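You operate a simulated robot arm through the tools that you are given. There is no shell and no other tool. Be economical: measure what you need, move in short steps, check, and stop when the job is done.

You are at the controls of a simulated robot arm. One attempt, no reset.

JOB
Move the bench stop to 26 cm, lock it and cap it.
Fine: the rail lever frees and locks the stop; once it is locked, press the stop cap on till it catches.
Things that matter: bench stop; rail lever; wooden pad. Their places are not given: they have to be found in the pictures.

Only the result counts: the job must be done as asked and must still hold three seconds after the hand-in. Knocking over, shifting, dropping, spilling or breaking anything else fails it. A push-on lid holds only when it is set on centred and level and pressed home; a screw cap is set on level and turned clockwise until tight.

ROBOT AND FRAMES
A 6-joint arm with a two-finger parallel gripper, fixed in place. Base frame: the origin is at the foot of the arm, x ahead of it, y to its left, z up; the work surface is at about z = 0. Readings come in m, degrees, newtons and seconds.
With the tool pointing down near the work surface it reaches from about 0.14 to 0.58 m from the base axis. Its first joint turns from -66.0 to 66.0 degrees. Payload 2.1 kg.
Tool frame: the origin (TCP) lies between the finger pads and is the grasp point; the fingertips stand 0.03 m ahead of it; z points along the fingers, y is the line along which they close. The gripper opens to 0.094 m. The fingers are 0.028 m wide and 0.01 m thick; the gripper's body (0.05 by 0.096 m) begins 0.055 m behind the TCP.
Orientation is that of the tool frame in the base frame, as [roll, pitch, yaw] about the fixed x, y, z axes, in that order (R = Rz(yaw) Ry(pitch) Rx(roll)). With the fingers straight down and closing along the base's y, the tool's x points along the base's -x, its y along +y and its z along -z.

CONTROLS
- The arm moves only by the tool play_rows. Its argument "increments" is a list of rows, each a list of 7 numbers: the shift along the tool's x, y, z in m, then the turn, a rotation vector about the tool's x, y, z in degrees, then the finger opening in m, from 0 to 0.094. In form: [[dx, dy, dz, ax, ay, az, claw], ...]. A call has 1 to 10 rows; each row is the pose to reach, as a shift and turn from the pose commanded when the call began, along the tool's axes at that moment. Rows are played at 5 a second. More than 0.05 m and 8.6 degrees between two rows, or a gripper value outside its range, and nothing of the call is played. A pose out of reach is approached as far as the arm can. The call stops where the force on the tool passes 60 N (or 10 N more than at its start, if that is more) or the arm is blocked; 0.2 s more then pass. The fingers move at their own pace (about 0.072 m/s each) and stop on an object; they squeeze with about 26 N. The grip force told is the motor's: it shows also when the fingers shut on nothing. Time passes only in rows, and 0.2 s behind the last, so rows that repeat a pose let the fingers close. It gives the time, the measured TCP pose, the force on the tool (base axes), the opening and the grip force at its end, in the units of the frame above (readings bear some noise), with the torque about the TCP (base axes, N m) and any sound that the robot's microphone picked up.
- Cameras (640 x 400 px; columns grow to the right, rows downward): "scene" is fixed at [0.067, -0.3824, 0.4943]; the picture's right is [0.65, -0.76, 0.00], its down [-0.36, -0.31, -0.88] and it looks along [0.67, 0.57, -0.48] (base axes); focal length 352 px, centre (320, 200). "wrist" rides on the gripper at [0.076, 0.014, -0.102] in the tool frame; the picture's right is [-0.18, 0.98, 0.00], its down [-0.75, -0.14, -0.64] and it looks along [-0.63, -0.12, 0.77] (tool axes); focal length 243 px, centre (320, 200).
- get_image(camera): a new picture of that camera. It takes no simulated time.
- measure_at(camera, pixels): for up to 12 pixels [column, row] of the newest picture of that camera ("zoom" is the newest enlarged one), the place [x, y, z] in the base frame of the surface seen there, good to about 0.002 m. It takes no simulated time.
- close_up(camera, box): a new picture of the part [left, top, right, bottom] of that camera's present view, enlarged. It takes no simulated time.
- job_done(): hands the job in; it is judged then, once.

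Keep the steps short. Do not move on a guess: measure, check each grasp and each placing, and mend mistakes. In all there are 80 turns and 46 pictures (those below and enlarged ones count). Leave the gripper open and the arm clear of the work at the hand-in unless told otherwise, and finish with a single line.

The tools are called after ">>>" as a command line: name --pt "numbers of a row" for each row, then --argument value for the rest, lists and objects as JSON in quotes. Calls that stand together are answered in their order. play_rows: Moves the arm, as the interface text tells. Its arguments: {"type":"object","properties":{"increments":{"type":"array","items":{"type":"array","items":{"type":"number"}}}},"required":["increments"]} The other tools are called the same way: get_image (camera) takes a picture; measure_at (camera, pixels) gives the place of the surface under pixels of a picture; close_up (camera, box) takes an enlarged picture of a part of a camera's view; job_done () hands the job in.

At the start:

```text
clock: 0.0
eef_pos: [0.3766, 0.0906, 0.3502]
tool_rot: [180.0, 0.0, -180.0]
ft_force: [0.9, -0.2, -0.3]
wrist_torque: [0.0, -0.02, 0.01]
width: 0.0941
gripper_force: 0.2
```

scene: 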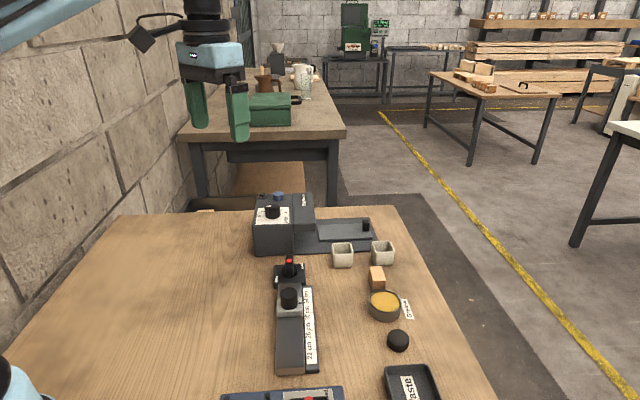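
wrist: 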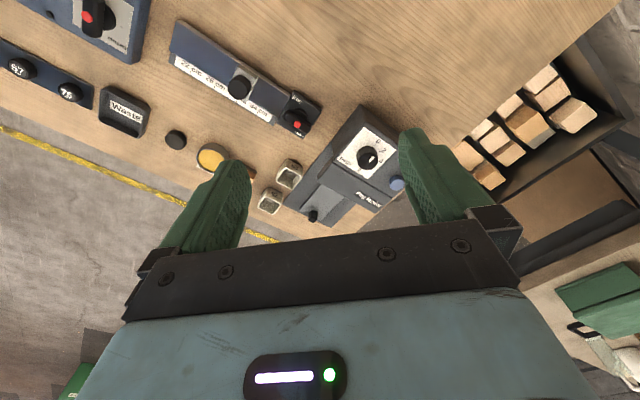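

The bench stop rail is around (290,320) in the scene, and a red-tipped lever is at (290,262). I'll take enlarged views.

>>> close_up --camera "scene" --box '[230, 240, 390, 400]'

>>> close_up --camera "wrist" --box '[150, 10, 340, 140]'

>>> close_up --camera "scene" --box '[320, 230, 450, 400]'

```text
2.50 times, centred on (310, 320) of scene
```

zoom: 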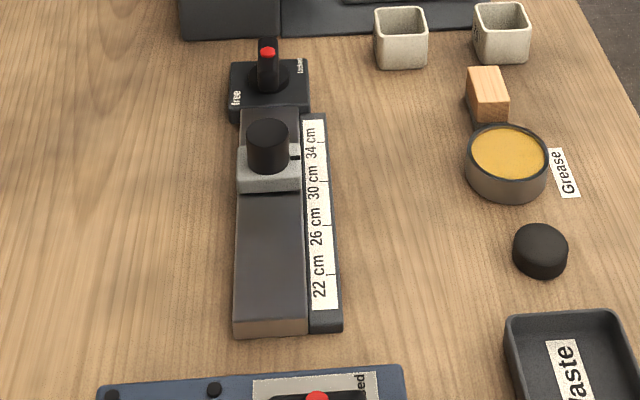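

```text
3.08 times, centred on (245, 75) of wrist
```

zoom: 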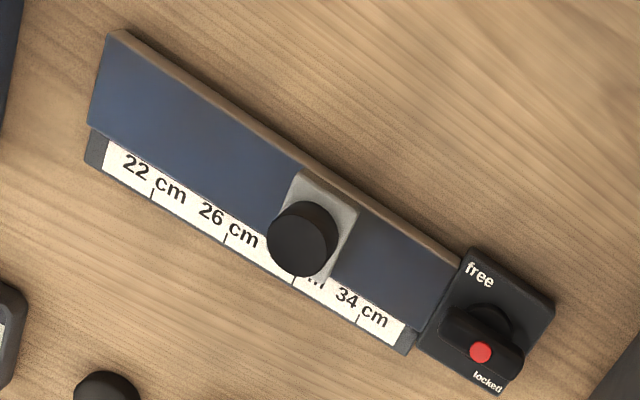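

```text
2.35 times, centred on (385, 315) of scene
```

zoom: 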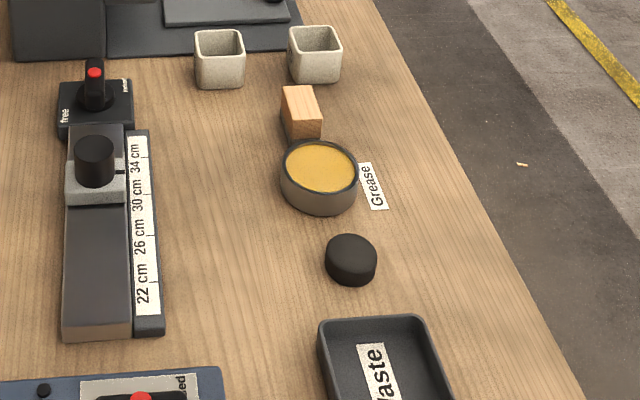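

Next I'll measure the key points: rail, stop, lever, scale marks, black puck and wooden block.

>>> get_image --camera "wrist"

>>> measure_at --camera "wrist" --pixels '[[240, 87], [247, 70], [297, 125], [290, 106], [196, 71], [219, 84], [240, 97], [260, 110], [175, 141], [180, 26], [285, 92], [247, 178]]'

>>> get_image --camera "scene"

>>> measure_at --camera "scene" --pixels '[[289, 292], [300, 308], [398, 332], [398, 346], [377, 269], [378, 282], [371, 272], [290, 261], [290, 268], [284, 272], [302, 271], [290, 375]]'

```text
40 pictures are left
```

wrist: 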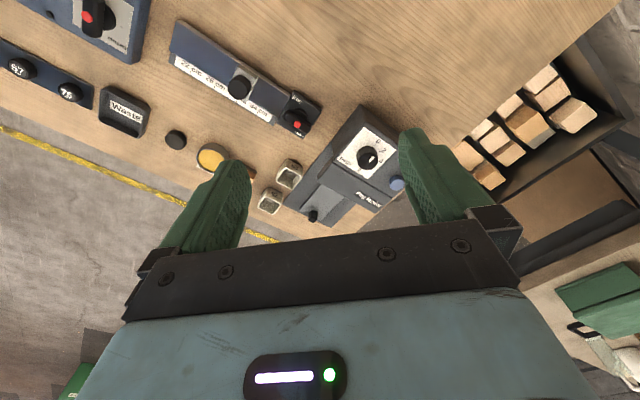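

```text
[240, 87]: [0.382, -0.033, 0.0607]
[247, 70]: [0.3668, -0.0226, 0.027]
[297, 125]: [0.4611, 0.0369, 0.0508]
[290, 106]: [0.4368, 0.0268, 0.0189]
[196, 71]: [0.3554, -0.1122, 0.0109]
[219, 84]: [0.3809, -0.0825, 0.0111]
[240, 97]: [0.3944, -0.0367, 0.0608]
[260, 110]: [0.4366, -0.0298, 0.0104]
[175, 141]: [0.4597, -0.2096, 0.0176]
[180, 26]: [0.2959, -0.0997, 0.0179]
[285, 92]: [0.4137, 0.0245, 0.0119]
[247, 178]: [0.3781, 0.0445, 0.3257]
```

```text
39 pictures are left
```

scene: 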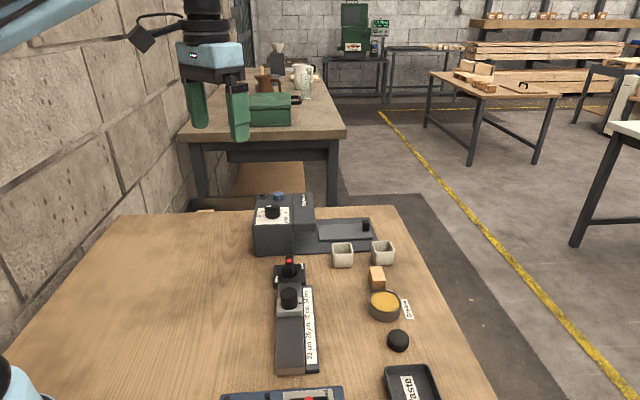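

```text
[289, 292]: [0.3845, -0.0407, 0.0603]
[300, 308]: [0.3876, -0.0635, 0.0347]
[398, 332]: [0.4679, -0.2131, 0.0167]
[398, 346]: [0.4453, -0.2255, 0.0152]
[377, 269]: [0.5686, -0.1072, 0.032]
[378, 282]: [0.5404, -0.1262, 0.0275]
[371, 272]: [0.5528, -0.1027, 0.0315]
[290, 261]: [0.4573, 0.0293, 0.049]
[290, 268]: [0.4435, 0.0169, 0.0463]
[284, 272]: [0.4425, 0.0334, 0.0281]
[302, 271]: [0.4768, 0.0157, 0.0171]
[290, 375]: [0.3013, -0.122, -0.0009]
```

Next I'll move the wrist camera closer, staying well above everything, to get a better look at the parts.

>>> play_rows --pt "0.006 -0.03 0.02 0 0 0 0.094" --pt "0.012 -0.06 0.04 0 0 0 0.094" --pt "0.018 -0.09 0.06 0 0 0 0.094" --pt "0.024 -0.12 0.08 0 0 0 0.094" --pt "0.03 -0.15 0.1 0 0 0 0.094" --pt "0.036 -0.18 0.12 0 0 0 0.094" --pt "0.036 -0.18 0.12 0 0 0 0.094"

>>> get_image --camera "wrist"

```text
clock: 1.6
eef_pos: [0.3439, -0.0899, 0.2282]
tool_rot: [-180.0, -0.1, -180.0]
ft_force: [-0.1, -0.4, -0.2]
wrist_torque: [0.01, 0.01, -0.04]
width: 0.0938
gripper_force: 0.0
```

```text
38 pictures are left
```

wrist: 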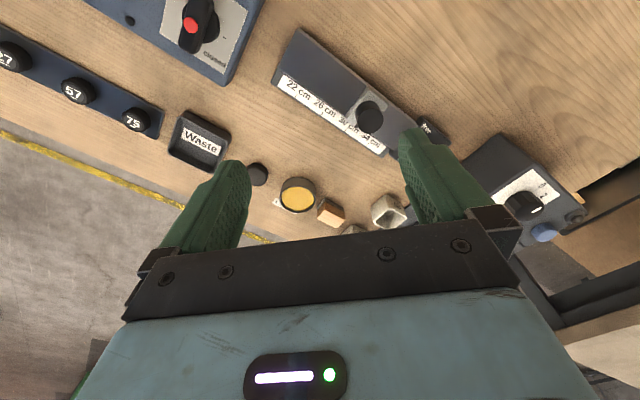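

>>> close_up --camera "wrist" --box '[230, 140, 350, 215]'

>>> close_up --camera "wrist" --box '[260, 20, 460, 145]'

>>> close_up --camera "scene" --box '[355, 300, 435, 360]'

>>> close_up --camera "scene" --box '[265, 250, 325, 320]'

```text
5.33 times, centred on (290, 178) of wrist
```

zoom: 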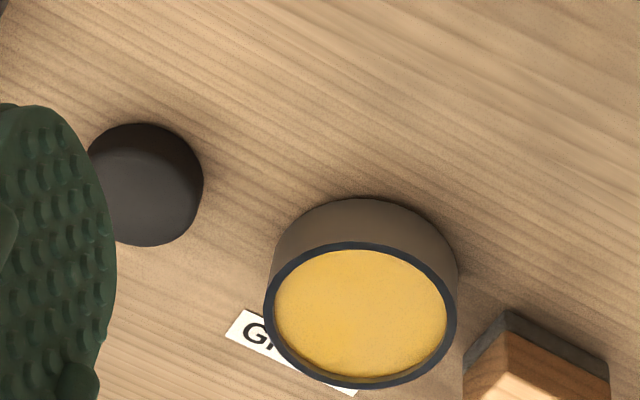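

```text
3.20 times, centred on (360, 82) of wrist
```

zoom: 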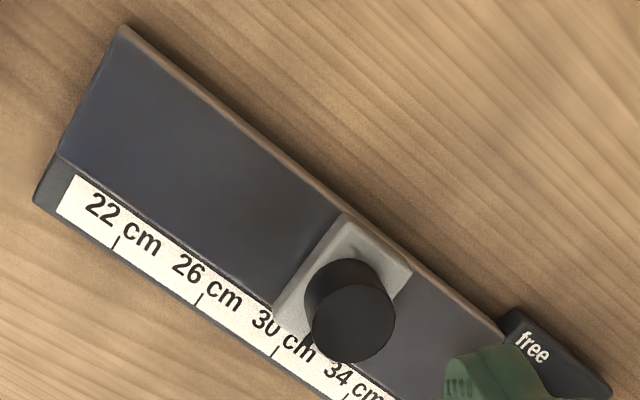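

```text
6.67 times, centred on (395, 330) of scene
```

zoom: 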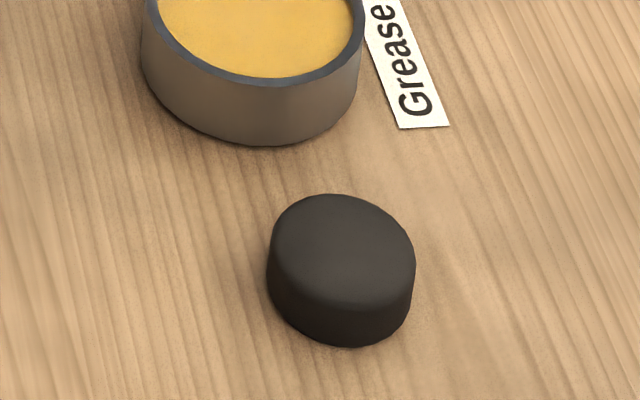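

```text
5.71 times, centred on (295, 285) of scene
```

zoom: 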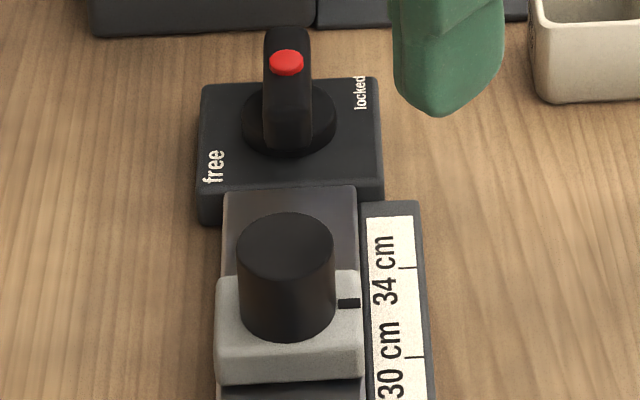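

The wooden block has a dark base and could be a candidate for the cap, as could the black puck. I'll measure sizes and take a closer look at the block.

>>> close_up --camera "scene" --box '[355, 255, 405, 305]'

>>> play_rows --pt "-0.04 0.01 0.02 0 0 0 0.094" --pt "-0.08 0.02 0.04 0 0 0 0.094" --pt "-0.1 0.03 0.05 0 0 0 0.094" --pt "-0.1 0.03 0.05 0 0 0 0.094"

>>> get_image --camera "wrist"

```text
8.00 times, centred on (380, 280) of scene
```

zoom: 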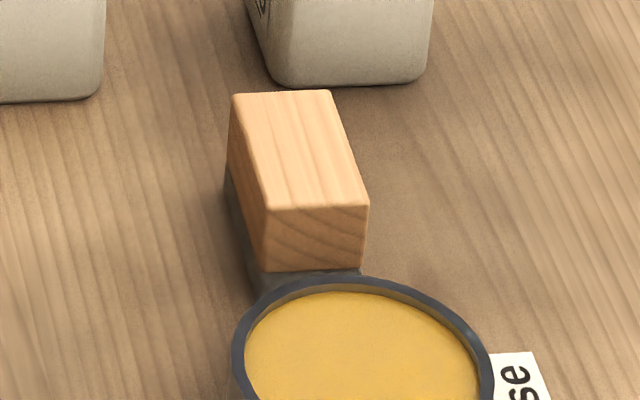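

```text
clock: 2.6
eef_pos: [0.446, -0.0611, 0.1777]
tool_rot: [179.9, 0.0, -180.0]
ft_force: [0.3, 0.8, 0.5]
wrist_torque: [-0.02, 0.01, -0.02]
width: 0.0943
gripper_force: 0.0
```

```text
32 pictures are left
```

wrist: 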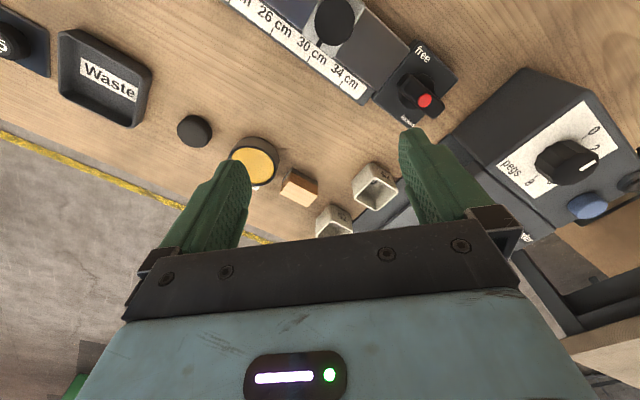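

>>> close_up --camera "wrist" --box '[170, 100, 330, 220]'

>>> measure_at --camera "zoom" --pixels '[[100, 115], [30, 120], [165, 110], [95, 60], [95, 170], [445, 345], [585, 370], [520, 370], [480, 275], [590, 330], [530, 300], [250, 190]]'

>>> close_up --camera "wrist" --box '[370, 30, 470, 130]'

```text
3.33 times, centred on (250, 160) of wrist
```

zoom: 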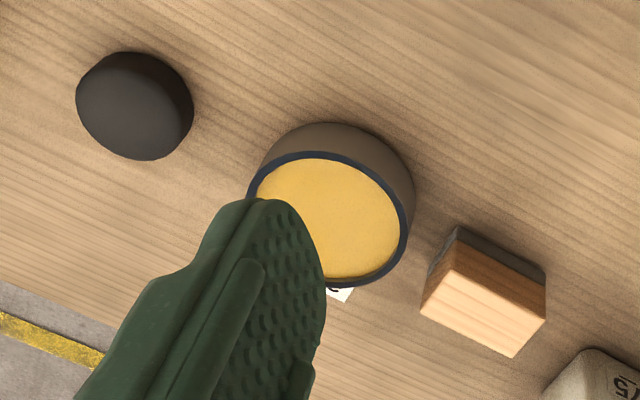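

```text
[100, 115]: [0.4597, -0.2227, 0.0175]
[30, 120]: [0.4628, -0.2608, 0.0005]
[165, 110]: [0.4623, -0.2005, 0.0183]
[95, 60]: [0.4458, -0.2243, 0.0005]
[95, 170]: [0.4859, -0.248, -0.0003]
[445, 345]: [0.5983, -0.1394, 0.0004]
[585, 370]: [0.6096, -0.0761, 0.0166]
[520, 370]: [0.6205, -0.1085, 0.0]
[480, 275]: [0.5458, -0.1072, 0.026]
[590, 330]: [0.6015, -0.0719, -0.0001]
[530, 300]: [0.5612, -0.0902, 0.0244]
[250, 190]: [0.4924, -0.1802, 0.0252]
```

```text
4.00 times, centred on (420, 80) of wrist
```

zoom: 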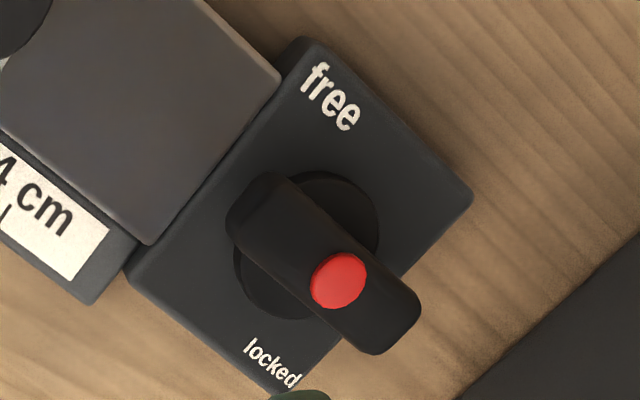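

>>> measure_at --camera "zoom" --pixels '[[302, 48], [462, 195], [270, 375], [140, 272], [330, 95], [272, 362], [338, 280], [255, 210], [395, 325], [345, 200], [245, 280], [375, 335]]'

>>> close_up --camera "wrist" --box '[220, 0, 400, 110]'

>>> measure_at --camera "zoom" --pixels '[[195, 105], [310, 182], [420, 262], [380, 55], [390, 20], [350, 90], [455, 70], [400, 130], [350, 140], [480, 330], [590, 140], [300, 30]]'

```text
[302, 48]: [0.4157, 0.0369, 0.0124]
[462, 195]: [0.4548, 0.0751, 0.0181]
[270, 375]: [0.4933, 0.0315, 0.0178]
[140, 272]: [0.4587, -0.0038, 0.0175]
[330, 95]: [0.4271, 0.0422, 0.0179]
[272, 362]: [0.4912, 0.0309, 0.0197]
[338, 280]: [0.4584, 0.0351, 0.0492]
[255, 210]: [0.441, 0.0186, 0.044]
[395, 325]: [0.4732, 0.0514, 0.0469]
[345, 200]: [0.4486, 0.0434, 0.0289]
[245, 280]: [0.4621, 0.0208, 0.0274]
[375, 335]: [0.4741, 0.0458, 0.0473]
```

```text
3.56 times, centred on (310, 55) of wrist
```

zoom: 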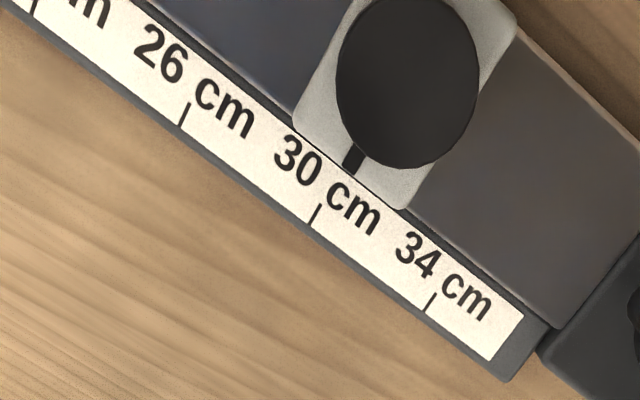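

```text
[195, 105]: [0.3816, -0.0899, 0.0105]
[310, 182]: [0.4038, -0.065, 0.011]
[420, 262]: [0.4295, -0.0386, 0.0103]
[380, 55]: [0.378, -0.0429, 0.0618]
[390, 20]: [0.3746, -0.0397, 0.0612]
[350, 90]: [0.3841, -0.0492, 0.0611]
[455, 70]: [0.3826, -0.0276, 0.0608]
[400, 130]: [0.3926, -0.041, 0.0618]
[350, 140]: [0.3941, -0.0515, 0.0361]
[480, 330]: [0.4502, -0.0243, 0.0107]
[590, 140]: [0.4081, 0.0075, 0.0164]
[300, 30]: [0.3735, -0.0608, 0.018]
```

The puck is about 37 mm across and the stop's post about 30 mm, so the puck must be the cap (the wooden block is too narrow). Next I'll measure the peg box beside the lever for clearance, plus the precise ticks.

>>> get_image --camera "scene"

>>> measure_at --camera "scene" --pixels '[[256, 254], [310, 253], [254, 226], [273, 225], [312, 207], [300, 222], [272, 209], [335, 240], [306, 340], [315, 300], [315, 320], [340, 262]]'

>>> measure_at --camera "wrist" --pixels '[[272, 32], [309, 60], [341, 85], [445, 135], [525, 70], [570, 160], [525, 175], [490, 110], [405, 81], [433, 112], [320, 40], [318, 45]]'

```text
28 pictures are left
```

scene: 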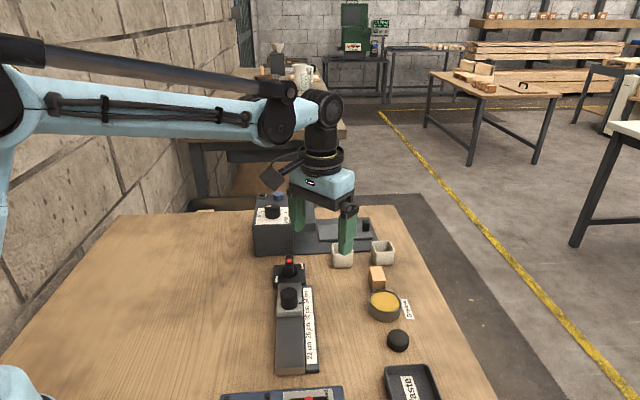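

```text
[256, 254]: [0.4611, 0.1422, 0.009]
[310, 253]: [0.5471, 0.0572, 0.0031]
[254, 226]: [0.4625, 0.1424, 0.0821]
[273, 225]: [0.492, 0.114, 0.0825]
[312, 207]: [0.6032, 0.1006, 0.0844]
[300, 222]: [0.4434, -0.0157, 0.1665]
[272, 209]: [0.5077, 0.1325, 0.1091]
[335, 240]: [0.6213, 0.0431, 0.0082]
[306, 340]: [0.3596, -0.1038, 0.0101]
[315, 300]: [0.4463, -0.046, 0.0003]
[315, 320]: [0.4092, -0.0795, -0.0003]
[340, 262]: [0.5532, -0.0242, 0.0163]
```

```text
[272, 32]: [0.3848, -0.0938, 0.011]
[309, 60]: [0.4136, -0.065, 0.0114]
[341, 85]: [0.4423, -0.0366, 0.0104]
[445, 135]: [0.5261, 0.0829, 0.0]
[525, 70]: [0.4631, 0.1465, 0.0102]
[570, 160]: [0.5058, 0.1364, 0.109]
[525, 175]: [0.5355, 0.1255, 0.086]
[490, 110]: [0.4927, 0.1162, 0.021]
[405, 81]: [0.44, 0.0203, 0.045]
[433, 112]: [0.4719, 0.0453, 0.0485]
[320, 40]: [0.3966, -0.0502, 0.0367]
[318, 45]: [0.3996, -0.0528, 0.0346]
```

Ticks are 40.5 mm apart along the 45° rail: 26 cm at u=0.206, 30 cm at u=0.2465, and the stop is at about 30. The lever bar lies along the rail at (0.4565, 0.0345), top z≈0.048. I'll move above the lever with the fingers turned 45° to straddle it.

>>> play_rows --pt "-0.002 0.016 0.008 0 0 -7.5 0.07" --pt "-0.004 0.032 0.016 0 0 -15 0.06" --pt "-0.006 0.048 0.024 0 0 -22.5 0.05" --pt "-0.008 0.064 0.032 0 0 -30 0.05" --pt "-0.0095 0.08 0.04 0 0 -37.5 0.05" --pt "-0.0105 0.0955 0.05 0 0 -45 0.05" --pt "-0.0105 0.0955 0.05 0 0 -45 0.05"

>>> get_image --camera "wrist"

```text
clock: 4.2
eef_pos: [0.4532, 0.036, 0.129]
tool_rot: [179.9, 0.0, -134.9]
ft_force: [0.2, 0.3, 0.7]
wrist_torque: [-0.01, -0.03, -0.01]
width: 0.0499
gripper_force: 0.0
```

```text
27 pictures are left
```

wrist: 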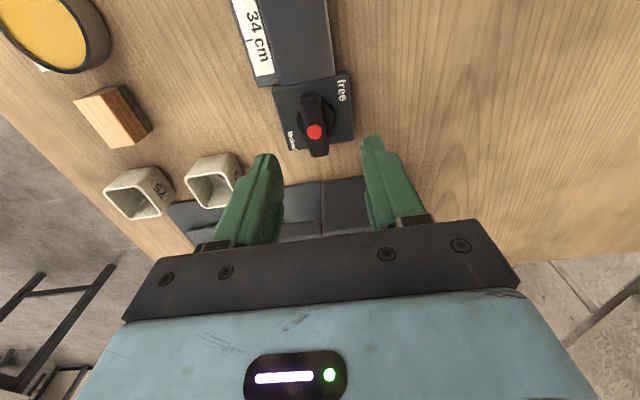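

Well aligned. I'll shift 3 mm and descend until the tips are at about z=0.035, still open.

>>> play_rows --pt "-0.0013 -0.0034 0.02 0 0 0 0.05" --pt "-0.0013 -0.0034 0.04 0 0 0 0.05" --pt "-0.0013 -0.0034 0.055 0 0 0 0.05" --pt "-0.0013 -0.0034 0.063 0 0 0 0.05" --pt "-0.0013 -0.0034 0.063 0 0 0 0.05"

>>> get_image --camera "wrist"

```text
clock: 5.4
eef_pos: [0.4559, 0.0357, 0.0645]
tool_rot: [180.0, 0.0, -134.9]
ft_force: [0.5, 0.1, -0.1]
wrist_torque: [-0.01, 0.07, 0.0]
width: 0.05
gripper_force: 0.0
```

```text
26 pictures are left
```

wrist: 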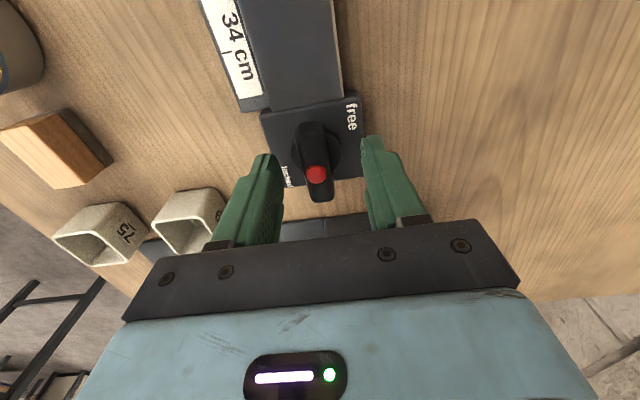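

The bar is between the fingers. I'll close on it.

>>> play_rows --pt "0 0 0 0 0 0 0.02" --pt "0 0 0 0 0 0 0.0" --pt "0 0 0 0 0 0 0.0" --pt "0 0 0 0 0 0 0.0"

```text
clock: 6.4
eef_pos: [0.457, 0.0344, 0.0669]
tool_rot: [-179.6, 0.1, -135.1]
ft_force: [25.9, -19.6, -6.9]
wrist_torque: [-0.14, -0.3, 0.0]
width: 0.0167
gripper_force: 45.3
```

It is gripped, but there is side load of about 32 N along -n. I'll ease 2 mm that way.

>>> play_rows --pt "0 -0.001 0 0 0 0 0.0" --pt "0 -0.002 0 0 0 0 0.0" --pt "0 -0.002 0 0 0 0 0.0"

```text
clock: 7.2
eef_pos: [0.4571, 0.0331, 0.0653]
tool_rot: [-179.6, 0.1, -134.9]
ft_force: [18.2, -12.9, 0.2]
wrist_torque: [-0.42, -0.39, -0.04]
width: 0.0168
gripper_force: 45.1
```

>>> play_rows --pt "0 -0.001 0 0 0 0 0.0" --pt "0 -0.0025 0 0 0 0 0.0" --pt "0 -0.0025 0 0 0 0 0.0"

```text
clock: 8.0
eef_pos: [0.4572, 0.0337, 0.0665]
tool_rot: [179.7, 0.0, -135.0]
ft_force: [-7.3, 4.5, -10.2]
wrist_torque: [0.92, -0.87, 0.03]
width: 0.017
gripper_force: 44.7
```

Nearly balanced now. I'll try a small turn towards "free" (counter-clockwise from above, az negative).

>>> play_rows --pt "0 0.0005 0 0 0 -4 0.0" --pt "0 0.0005 0 0 0 -8 0.0" --pt "0 0.0005 0 0 0 -12 0.0" --pt "0 0.0005 0 0 0 -12 0.0"

```text
clock: 9.0
eef_pos: [0.4577, 0.0318, 0.0662]
tool_rot: [-179.8, 0.1, -123.0]
ft_force: [3.7, 12.0, -25.8]
wrist_torque: [-0.17, 0.19, 0.04]
width: 0.0167
gripper_force: 44.9
```

It turned 12° with little torque. I'll continue and watch for an end stop or a click.

>>> play_rows --pt "0 0 0 0 0 -8 0.0" --pt "0 0 0 0 0 -16 0.0" --pt "0 0 0 0 0 -24 0.0" --pt "0 0 0 0 0 -32 0.0" --pt "0 0 0 0 0 -32 0.0"

>>> get_image --camera "wrist"

```text
clock: 10.2
eef_pos: [0.4595, 0.0313, 0.0668]
tool_rot: [-179.5, -0.1, -90.9]
ft_force: [24.9, 7.6, -17.6]
wrist_torque: [0.68, -0.26, -0.08]
width: 0.0166
gripper_force: 45.3
```

```text
25 pictures are left
```

wrist: 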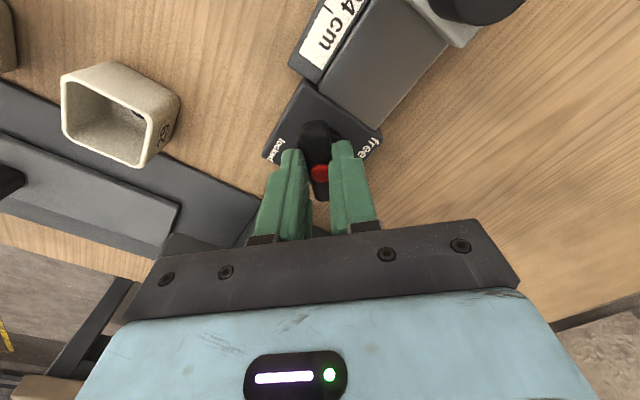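

The lever has turned 45° so far. I'll ease the side load and continue.

>>> play_rows --pt "0 -0.002 0 0 0 -6 0.0" --pt "0 -0.002 0 0 0 -12 0.0" --pt "0 -0.002 0 0 0 -18 0.0" --pt "0 -0.002 0 0 0 -24 0.0" --pt "0 -0.002 0 0 0 -24 0.0"

```text
clock: 11.4
eef_pos: [0.4611, 0.0315, 0.067]
tool_rot: [-179.5, 0.0, -66.9]
ft_force: [20.0, 5.7, -10.1]
wrist_torque: [0.78, 0.07, -0.09]
width: 0.0169
gripper_force: 45.4
```

>>> play_rows --pt "0 -0.001 0 0 0 -7 0.0" --pt "0 -0.002 0 0 0 -14 0.0" --pt "0 -0.002 0 0 0 -21 0.0" --pt "0 -0.002 0 0 0 -28 0.0" --pt "0 -0.002 0 0 0 -35 0.0" --pt "0 -0.002 0 0 0 -35 0.0"

>>> get_image --camera "wrist"

```text
clock: 12.8
eef_pos: [0.4617, 0.0314, 0.0665]
tool_rot: [-179.8, -0.1, -32.1]
ft_force: [17.6, 5.9, 3.3]
wrist_torque: [0.54, 0.38, -1.74]
width: 0.0227
gripper_force: 45.1
```

```text
24 pictures are left
```

wrist: 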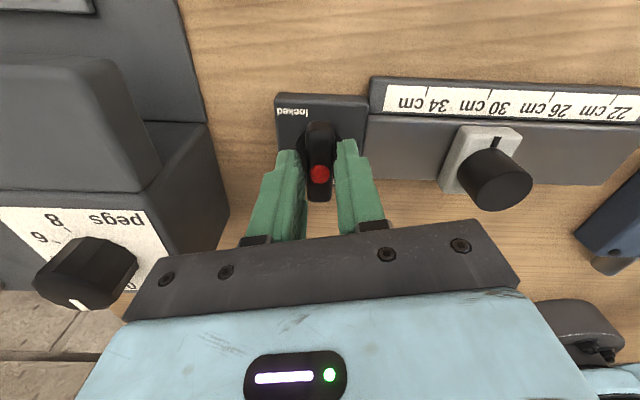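

The torque jumped to -1.74 N·m and the fingers spread, so the lever is at its end stop about 90° round ("free" side). I'll relax 12°, open and rise.

>>> play_rows --pt "0 0 0 0 0 6 0.0" --pt "0 0 0 0 0 12 0.0" --pt "0 0 0 0 0 12 0.03" --pt "0 0 0 0 0 12 0.05" --pt "0 0 0 0 0 12 0.05" --pt "0 0 -0.02 0 0 12 0.05" --pt "0 0 -0.05 0 0 12 0.05" --pt "0 0 -0.08 0 0 12 0.05" --pt "0 0 -0.08 0 0 12 0.05"

>>> get_image --camera "wrist"

```text
clock: 14.8
eef_pos: [0.4614, 0.0307, 0.147]
tool_rot: [-180.0, 0.1, -44.1]
ft_force: [-0.5, -0.4, 0.1]
wrist_torque: [0.0, 0.0, 0.01]
width: 0.0499
gripper_force: 0.0
```

```text
23 pictures are left
```

wrist: 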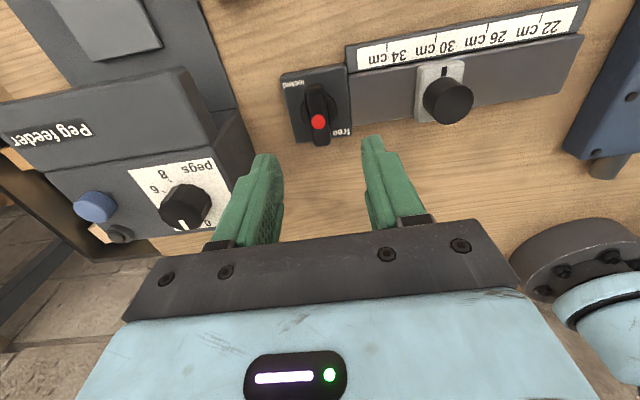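

The lever's red end is now on "free" and the stop is still at 30. I'll travel above the stop's post at about (0.384, -0.038) with the fingers closing along the rail.

>>> play_rows --pt "-0.002 0.035 0.006 0 0 0 0.06" --pt "-0.004 0.07 0.012 0 0 0 0.06" --pt "-0.006 0.1029 0.017 0 0 0 0.06" --pt "-0.006 0.1029 0.017 0 0 0 0.06"

>>> get_image --camera "wrist"

>>> measure_at --camera "wrist" --pixels '[[320, 130], [320, 110], [300, 130], [340, 130], [320, 140]]'

```text
clock: 15.8
eef_pos: [0.3869, -0.0405, 0.1299]
tool_rot: [180.0, -0.1, -44.0]
ft_force: [0.1, -0.3, -0.8]
wrist_torque: [0.0, -0.01, 0.0]
width: 0.0599
gripper_force: 0.0
```

```text
22 pictures are left
```

wrist: 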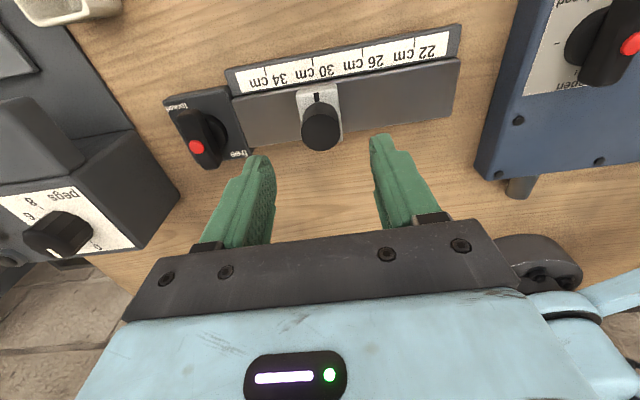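

```text
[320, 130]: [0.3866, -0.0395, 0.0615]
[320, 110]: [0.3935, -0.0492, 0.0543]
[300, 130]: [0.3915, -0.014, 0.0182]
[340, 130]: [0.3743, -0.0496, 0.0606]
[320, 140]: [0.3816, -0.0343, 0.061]
```

I'll centre by 3.5 mm and descend so the tips are at about z=0.043, then close gently on the post.

>>> play_rows --pt "-0.0035 0.001 0.02 0 0 0 0.06" --pt "-0.0035 0.001 0.04 0 0 0 0.06" --pt "-0.0035 0.001 0.056 0 0 0 0.06" --pt "-0.0035 0.001 0.056 0 0 0 0.06" --pt "-0.0035 0.001 0.056 0 0 0 0.03" --pt "-0.0035 0.001 0.056 0 0 0 0.02" --pt "-0.0035 0.001 0.056 0 0 0 0.02"

```text
clock: 17.4
eef_pos: [0.3835, -0.0364, 0.0732]
tool_rot: [-180.0, 0.0, -43.9]
ft_force: [0.7, 0.6, -9.2]
wrist_torque: [-0.33, 0.24, 0.07]
width: 0.0291
gripper_force: 45.2
```

Gripped on the 29 mm post at u=0.2454. I'll slide 39.6 mm along the rail towards 26 cm.

>>> play_rows --pt "-0.0001 0.006 0 0 0 0 0.02" --pt "-0.0003 0.013 0 0 0 0 0.02" --pt "-0.0004 0.02 0 0 0 0 0.02" --pt "-0.0006 0.027 0 0 0 0 0.02" --pt "-0.0007 0.034 0 0 0 0 0.02" --pt "-0.0008 0.0396 0 0 0 0 0.02" --pt "-0.0008 0.0396 0 0 0 0 0.02"

>>> get_image --camera "wrist"

>>> close_up --camera "wrist" --box '[260, 60, 400, 150]'

```text
clock: 19.0
eef_pos: [0.3552, -0.0642, 0.0745]
tool_rot: [-179.8, -0.2, -43.9]
ft_force: [12.9, -12.8, 25.6]
wrist_torque: [-0.7, -0.12, 0.01]
width: 0.0292
gripper_force: 45.0
```

```text
21 pictures are left
```

wrist: 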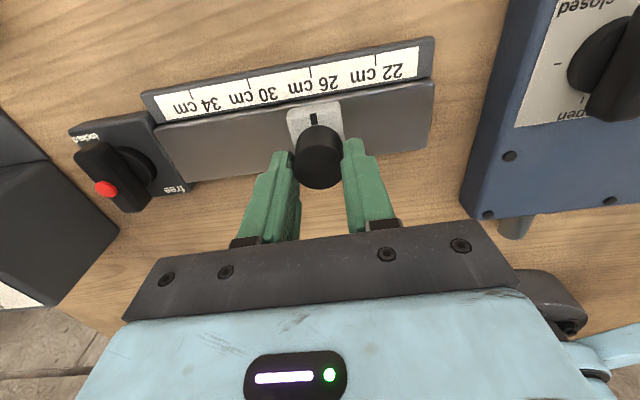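

```text
4.44 times, centred on (330, 105) of wrist
```

zoom: 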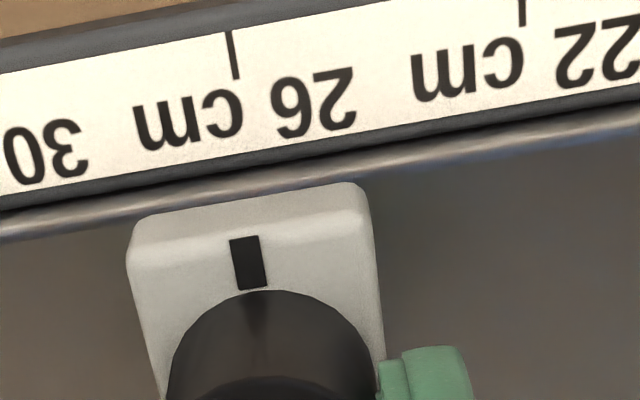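

>>> measure_at --camera "zoom" --pixels '[[233, 40], [235, 60], [237, 76], [245, 245], [248, 262], [252, 282], [133, 250], [372, 215], [522, 10], [150, 300], [378, 300], [235, 68]]'

```text
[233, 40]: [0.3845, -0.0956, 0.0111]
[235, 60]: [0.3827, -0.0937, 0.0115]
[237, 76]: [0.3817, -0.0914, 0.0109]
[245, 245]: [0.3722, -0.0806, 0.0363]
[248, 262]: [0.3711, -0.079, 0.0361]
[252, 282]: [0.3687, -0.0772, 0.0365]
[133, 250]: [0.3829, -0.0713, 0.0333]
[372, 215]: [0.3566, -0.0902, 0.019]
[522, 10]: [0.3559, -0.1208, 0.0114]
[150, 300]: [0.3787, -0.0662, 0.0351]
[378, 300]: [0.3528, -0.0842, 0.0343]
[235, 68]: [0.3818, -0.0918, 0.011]
```

The mark is within about 1 mm of the 26 tick. I'll release, rise, and check with more samples.

>>> play_rows --pt "0 0 0 0 0 0 0.04" --pt "0 0 0 0 0 0 0.06" --pt "0 0 0 0 0 0 0.06" --pt "0 0 -0.03 0 0 0 0.06" --pt "0 0 -0.06 0 0 0 0.06" --pt "0 0 -0.06 0 0 0 0.06"

>>> close_up --camera "wrist" --box '[220, 20, 460, 170]'

>>> close_up --camera "scene" --box '[265, 270, 335, 380]'

```text
clock: 20.4
eef_pos: [0.3534, -0.0643, 0.1333]
tool_rot: [-180.0, -0.1, -44.0]
ft_force: [1.1, 0.1, 0.5]
wrist_torque: [-0.03, 0.03, -0.02]
width: 0.0602
gripper_force: 0.0
```

```text
2.67 times, centred on (340, 95) of wrist
```

zoom: 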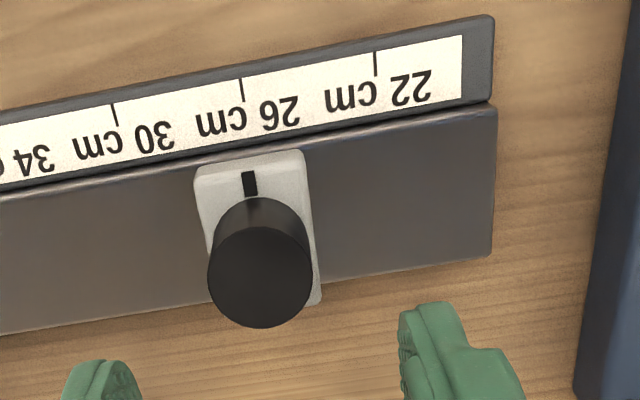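

```text
3.64 times, centred on (300, 325) of scene
```

zoom: 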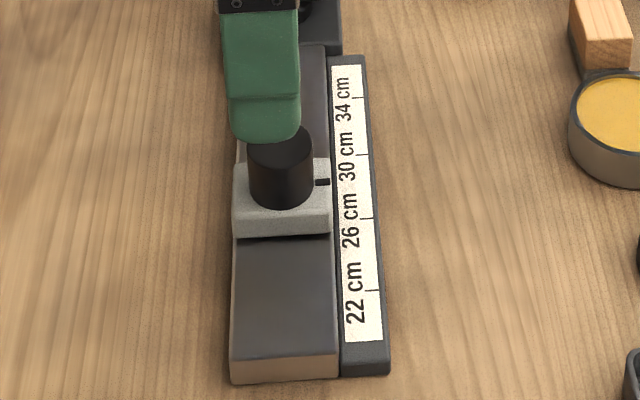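

>>> measure_at --camera "zoom" --pixels '[[358, 97], [359, 155], [363, 218], [370, 218], [367, 218], [370, 290], [375, 290], [367, 290], [323, 182], [327, 182], [319, 182], [325, 181]]'

>>> close_up --camera "wrist" --box '[220, 20, 460, 170]'

>>> measure_at --camera "zoom" --pixels '[[242, 82], [241, 88], [243, 98], [375, 58], [376, 66], [377, 74], [113, 106], [115, 115], [118, 124], [248, 174], [249, 183], [250, 192]]'

```text
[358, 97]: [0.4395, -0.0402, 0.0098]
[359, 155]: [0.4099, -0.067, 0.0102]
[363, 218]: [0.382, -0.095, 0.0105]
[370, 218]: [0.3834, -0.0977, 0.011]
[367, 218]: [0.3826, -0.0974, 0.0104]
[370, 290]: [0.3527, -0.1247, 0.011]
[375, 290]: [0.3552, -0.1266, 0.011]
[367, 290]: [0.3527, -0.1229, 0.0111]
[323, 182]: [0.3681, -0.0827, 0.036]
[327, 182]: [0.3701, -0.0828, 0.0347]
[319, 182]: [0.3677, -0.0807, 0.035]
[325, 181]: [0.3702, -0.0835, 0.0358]
```

```text
2.67 times, centred on (340, 95) of wrist
```

zoom: 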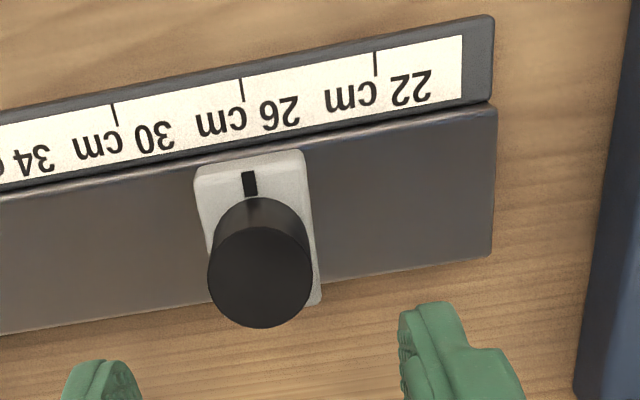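

```text
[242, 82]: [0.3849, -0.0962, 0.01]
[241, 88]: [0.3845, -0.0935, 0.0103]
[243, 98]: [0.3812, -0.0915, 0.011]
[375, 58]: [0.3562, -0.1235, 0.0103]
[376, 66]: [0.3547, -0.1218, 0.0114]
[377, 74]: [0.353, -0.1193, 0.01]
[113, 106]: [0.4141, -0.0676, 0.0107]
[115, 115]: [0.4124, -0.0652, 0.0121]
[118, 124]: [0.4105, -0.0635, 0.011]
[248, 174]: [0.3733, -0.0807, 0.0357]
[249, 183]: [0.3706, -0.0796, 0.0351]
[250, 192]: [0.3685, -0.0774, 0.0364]
```

The two views put the stop at 26.05–26.1 cm, which is good. Now back to the lever pivot at about (0.4585, 0.0357) with the same yaw to lock it.

>>> play_rows --pt "0.002 -0.045 0 0 0 0 0.05" --pt "0.004 -0.09 0 0 0 0 0.05" --pt "0.0061 -0.13 0 0 0 0 0.05" --pt "0.0061 -0.1449 0 0 0 0 0.05" --pt "0.0061 -0.1449 0.01 0 0 0 0.05"

>>> get_image --camera "wrist"

>>> measure_at --camera "wrist" --pixels '[[305, 120], [318, 110], [318, 130], [316, 140], [318, 100]]'

```text
clock: 21.6
eef_pos: [0.4604, 0.0355, 0.1233]
tool_rot: [-180.0, 0.1, -44.0]
ft_force: [-0.3, 0.0, -0.5]
wrist_torque: [-0.02, 0.01, -0.02]
width: 0.0501
gripper_force: 0.1
```

```text
16 pictures are left
```

wrist: 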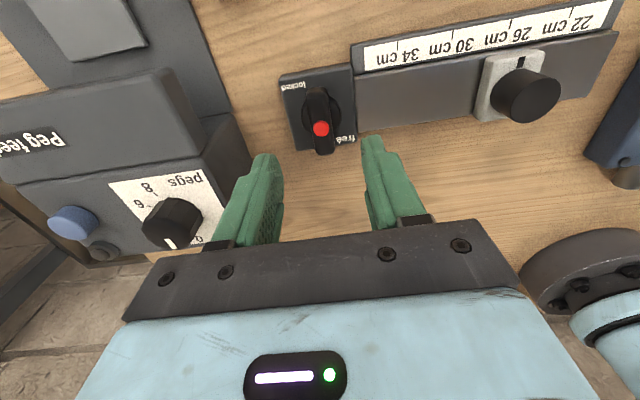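

```text
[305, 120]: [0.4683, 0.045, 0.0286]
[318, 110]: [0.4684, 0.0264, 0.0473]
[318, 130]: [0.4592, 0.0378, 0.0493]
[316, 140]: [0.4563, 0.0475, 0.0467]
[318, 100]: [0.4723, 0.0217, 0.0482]
```

Aligned. I'll descend to z≈0.066 and close on the bar.

>>> play_rows --pt "0 0 0.02 0 0 0 0.05" --pt "0 0 0.04 0 0 0 0.05" --pt "0 0 0.057 0 0 0 0.05" --pt "0 0 0.057 0 0 0 0.05" --pt "0 0 0.057 0 0 0 0.0" --pt "0 0 0.057 0 0 0 0.0" --pt "0 0 0.057 0 0 0 0.0"

```text
clock: 23.2
eef_pos: [0.4594, 0.0363, 0.0683]
tool_rot: [179.8, 0.0, -44.1]
ft_force: [-16.3, -11.4, -4.6]
wrist_torque: [-0.09, 0.25, -0.81]
width: 0.0164
gripper_force: 44.6
```

Gripped. I'll ease 1.5 mm along -u and turn clockwise (az positive) towards "locked".

>>> play_rows --pt "0 0.0015 0 0 0 0 0.0" --pt "0 0.0015 0 0 0 7 0.0" --pt "0 0.0015 0 0 0 14 0.0" --pt "0 0.0015 0 0 0 21 0.0" --pt "0 0.0015 0 0 0 28 0.0" --pt "0 0.0015 0 0 0 35 0.0" --pt "0 0.0015 0 0 0 42 0.0" --pt "0 0.0015 0 0 0 42 0.0"

```text
clock: 25.0
eef_pos: [0.4592, 0.0364, 0.0685]
tool_rot: [-179.8, -0.1, -86.1]
ft_force: [4.1, -1.0, 30.4]
wrist_torque: [-0.38, -0.08, -0.04]
width: 0.017
gripper_force: 44.5
```

>>> play_rows --pt "0 0 -0.001 0 0 8 0.0" --pt "0 0 -0.001 0 0 16 0.0" --pt "0 0 -0.001 0 0 24 0.0" --pt "0 0 -0.001 0 0 32 0.0" --pt "0 0 -0.001 0 0 40 0.0" --pt "0 0 -0.001 0 0 47 0.0" --pt "0 0 -0.001 0 0 53 0.0" --pt "0 0 -0.001 0 0 57 0.0" --pt "0 0 -0.001 0 0 57 0.0"

>>> get_image --camera "wrist"

```text
clock: 27.0
eef_pos: [0.4592, 0.0344, 0.0672]
tool_rot: [-179.9, 0.1, -142.9]
ft_force: [14.7, -8.4, -11.9]
wrist_torque: [0.12, -0.33, 1.65]
width: 0.0201
gripper_force: 44.6
```

```text
15 pictures are left
```

wrist: 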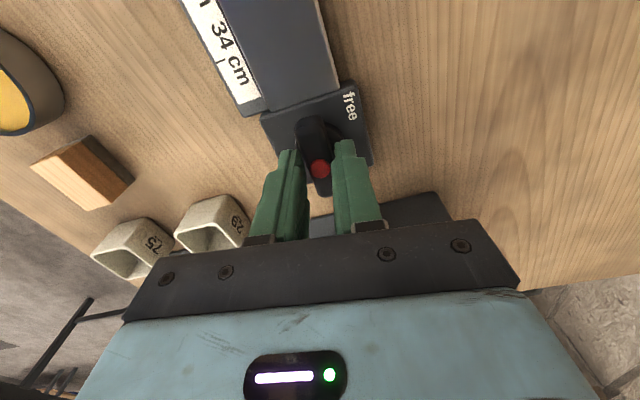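

The end stop is reached on the locked side (torque +1.65 N·m). I'll relax 8°, open, rise and check.

>>> play_rows --pt "0 0 0 0 0 -4 0.0" --pt "0 0 0 0 0 -7 0.0" --pt "0 0 0 0 0 -7 0.03" --pt "0 0 0 0 0 -7 0.05" --pt "0 0 0 0 0 -7 0.05" --pt "0 0 -0.03 0 0 -7 0.05" --pt "0 0 -0.06 0 0 -7 0.05" --pt "0.04 0 -0.09 0 0 -7 0.05" --pt "0.08 0 -0.1 0 0 -7 0.05" --pt "0.08 0 -0.1 0 0 -7 0.05"

>>> get_image --camera "wrist"

>>> close_up --camera "scene" --box '[255, 240, 345, 380]'

```text
clock: 29.2
eef_pos: [0.3933, -0.0141, 0.1678]
tool_rot: [-179.9, -0.1, -135.9]
ft_force: [-0.8, -0.1, 0.0]
wrist_torque: [0.02, -0.02, 0.03]
width: 0.05
gripper_force: 0.0
```

```text
14 pictures are left
```

wrist: 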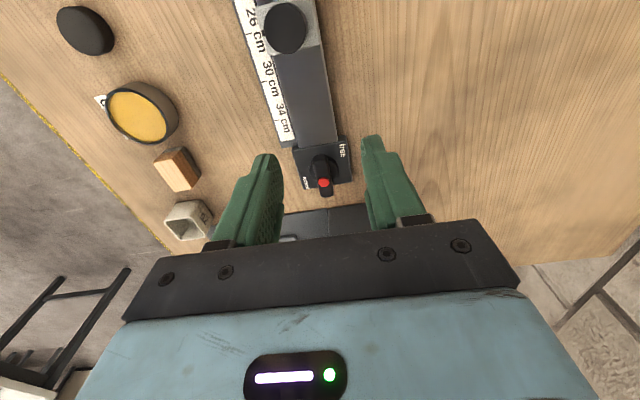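

```text
2.86 times, centred on (300, 310) of scene
```

zoom: 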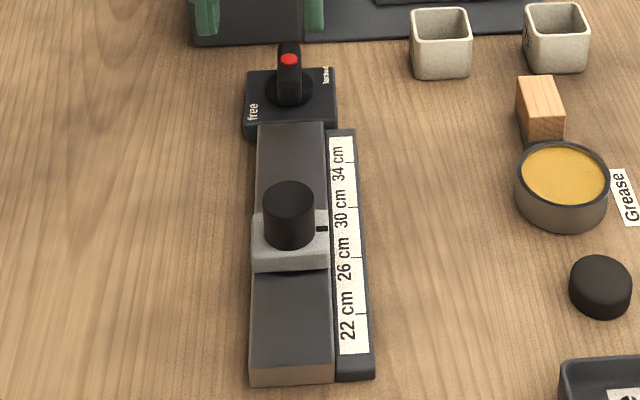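

The lever is back at its original (locked) position and the stop holds at 26. Now I'll locate the black cap precisely.

>>> measure_at --camera "zoom" --pixels '[[600, 275], [575, 275], [625, 275], [600, 260], [600, 290], [590, 285], [610, 265], [290, 198], [268, 198], [310, 198], [290, 185], [290, 212]]'

>>> close_up --camera "wrist" --box '[40, 0, 140, 65]'

>>> measure_at --camera "zoom" --pixels '[[250, 185], [130, 185], [400, 230], [300, 70], [230, 300], [200, 120], [330, 260], [160, 250], [340, 120]]'

```text
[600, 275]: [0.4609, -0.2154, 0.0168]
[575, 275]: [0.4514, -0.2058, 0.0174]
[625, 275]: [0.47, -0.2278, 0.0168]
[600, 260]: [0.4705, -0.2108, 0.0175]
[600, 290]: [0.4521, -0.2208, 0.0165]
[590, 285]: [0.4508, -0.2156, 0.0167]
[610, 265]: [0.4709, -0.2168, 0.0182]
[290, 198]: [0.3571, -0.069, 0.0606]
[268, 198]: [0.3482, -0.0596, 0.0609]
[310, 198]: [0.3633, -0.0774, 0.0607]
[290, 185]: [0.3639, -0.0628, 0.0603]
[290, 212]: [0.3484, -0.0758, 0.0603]
```

```text
6.15 times, centred on (90, 32) of wrist
```

zoom: 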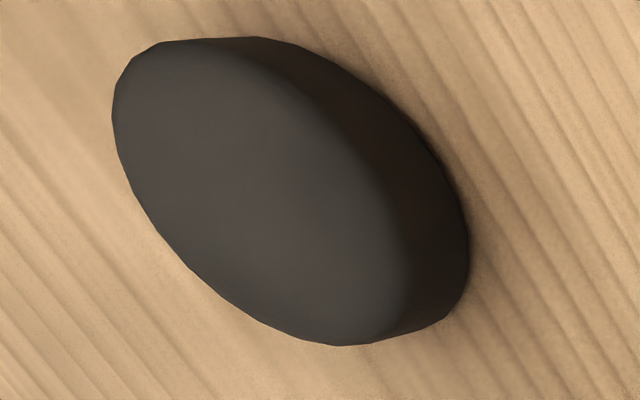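

```text
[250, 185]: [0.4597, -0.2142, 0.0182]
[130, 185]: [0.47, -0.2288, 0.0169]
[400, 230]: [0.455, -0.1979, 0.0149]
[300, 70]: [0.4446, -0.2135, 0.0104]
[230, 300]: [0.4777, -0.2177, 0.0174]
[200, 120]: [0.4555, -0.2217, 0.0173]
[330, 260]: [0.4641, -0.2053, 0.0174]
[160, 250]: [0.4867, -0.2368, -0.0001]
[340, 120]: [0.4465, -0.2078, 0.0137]
```

The cap centre is at about (0.461, -0.2155), top z=0.0175, diameter about 37 mm. The sides along n are clear. I'll move above it at z≈0.12.

>>> play_rows --pt "0.015 -0.032 0.005 0 0 0 0.07" --pt "0.03 -0.064 0.01 0 0 0 0.07" --pt "0.045 -0.096 0.02 0 0 0 0.07" --pt "0.06 -0.128 0.03 0 0 0 0.07" --pt "0.075 -0.16 0.04 0 0 0 0.07" --pt "0.0916 -0.1917 0.048 0 0 0 0.07" --pt "0.0916 -0.1917 0.048 0 0 0 0.07"

>>> get_image --camera "wrist"

>>> measure_at --camera "wrist" --pixels '[[320, 110], [310, 110], [330, 110], [320, 100], [320, 120], [300, 110], [340, 110]]'

```text
clock: 30.8
eef_pos: [0.4638, -0.2145, 0.1184]
tool_rot: [-180.0, 0.0, -136.0]
ft_force: [-0.4, -0.2, -0.9]
wrist_torque: [-0.04, 0.03, 0.0]
width: 0.07
gripper_force: 0.1
```

```text
11 pictures are left
```

wrist: 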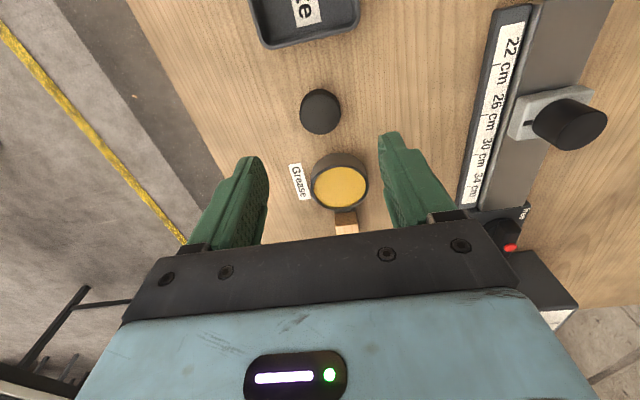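

```text
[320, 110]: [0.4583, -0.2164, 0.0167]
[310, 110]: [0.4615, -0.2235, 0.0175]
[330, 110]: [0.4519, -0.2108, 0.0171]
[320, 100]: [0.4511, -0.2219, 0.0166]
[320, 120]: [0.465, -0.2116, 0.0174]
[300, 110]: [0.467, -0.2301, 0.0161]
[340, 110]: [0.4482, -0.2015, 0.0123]
```

Well aligned. I'll descend with the tips at about z=0.004 and close on the cap.

>>> play_rows --pt "0.0022 0.0018 0.03 0 0 0 0.07" --pt "0.0022 0.0018 0.06 0 0 0 0.07" --pt "0.0022 0.0018 0.075 0 0 0 0.07" --pt "0.0022 0.0018 0.083 0 0 0 0.07" --pt "0.0022 0.0018 0.083 0 0 0 0.07" --pt "0.0022 0.0018 0.083 0 0 0 0.05" --pt "0.0022 0.0018 0.083 0 0 0 0.03" --pt "0.0022 0.0018 0.083 0 0 0 0.03" --pt "0.0022 0.0018 0.083 0 0 0 0.03"

```text
clock: 32.8
eef_pos: [0.4581, -0.2145, 0.0365]
tool_rot: [179.9, 0.0, -135.9]
ft_force: [0.3, -0.6, -0.2]
wrist_torque: [0.0, 0.03, -0.01]
width: 0.0325
gripper_force: 26.0
```

Gripped at 32.5 mm. I'll lift 11 cm and look.

>>> play_rows --pt "0 0 -0.02 0 0 0 0.03" --pt "0 0 -0.06 0 0 0 0.03" --pt "0 0 -0.1 0 0 0 0.03" --pt "0 0 -0.1 0 0 0 0.03"

>>> get_image --camera "wrist"

>>> measure_at --camera "wrist" --pixels '[[320, 150], [320, 140], [320, 160], [310, 150], [330, 150], [320, 130], [320, 170]]'

```text
clock: 33.8
eef_pos: [0.4612, -0.2146, 0.1393]
tool_rot: [180.0, 0.0, -136.0]
ft_force: [0.5, -0.3, 0.0]
wrist_torque: [-0.04, 0.04, 0.0]
width: 0.0326
gripper_force: 26.1
```

```text
10 pictures are left
```

wrist: 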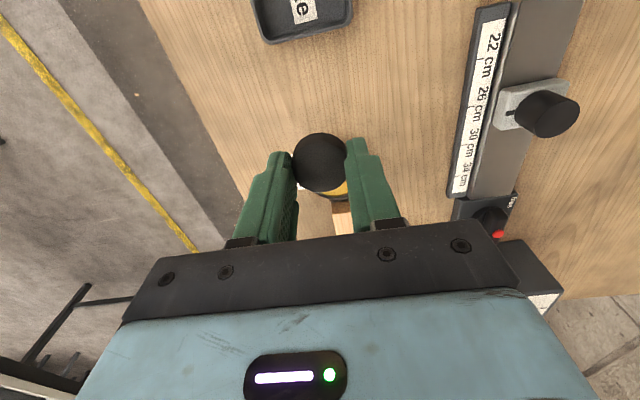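

```text
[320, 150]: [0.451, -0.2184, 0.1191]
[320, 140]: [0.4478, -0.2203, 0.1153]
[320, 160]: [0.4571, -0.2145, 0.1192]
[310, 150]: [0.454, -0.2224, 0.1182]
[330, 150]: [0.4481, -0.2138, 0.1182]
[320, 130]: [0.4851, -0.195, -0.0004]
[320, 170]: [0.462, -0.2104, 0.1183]
```

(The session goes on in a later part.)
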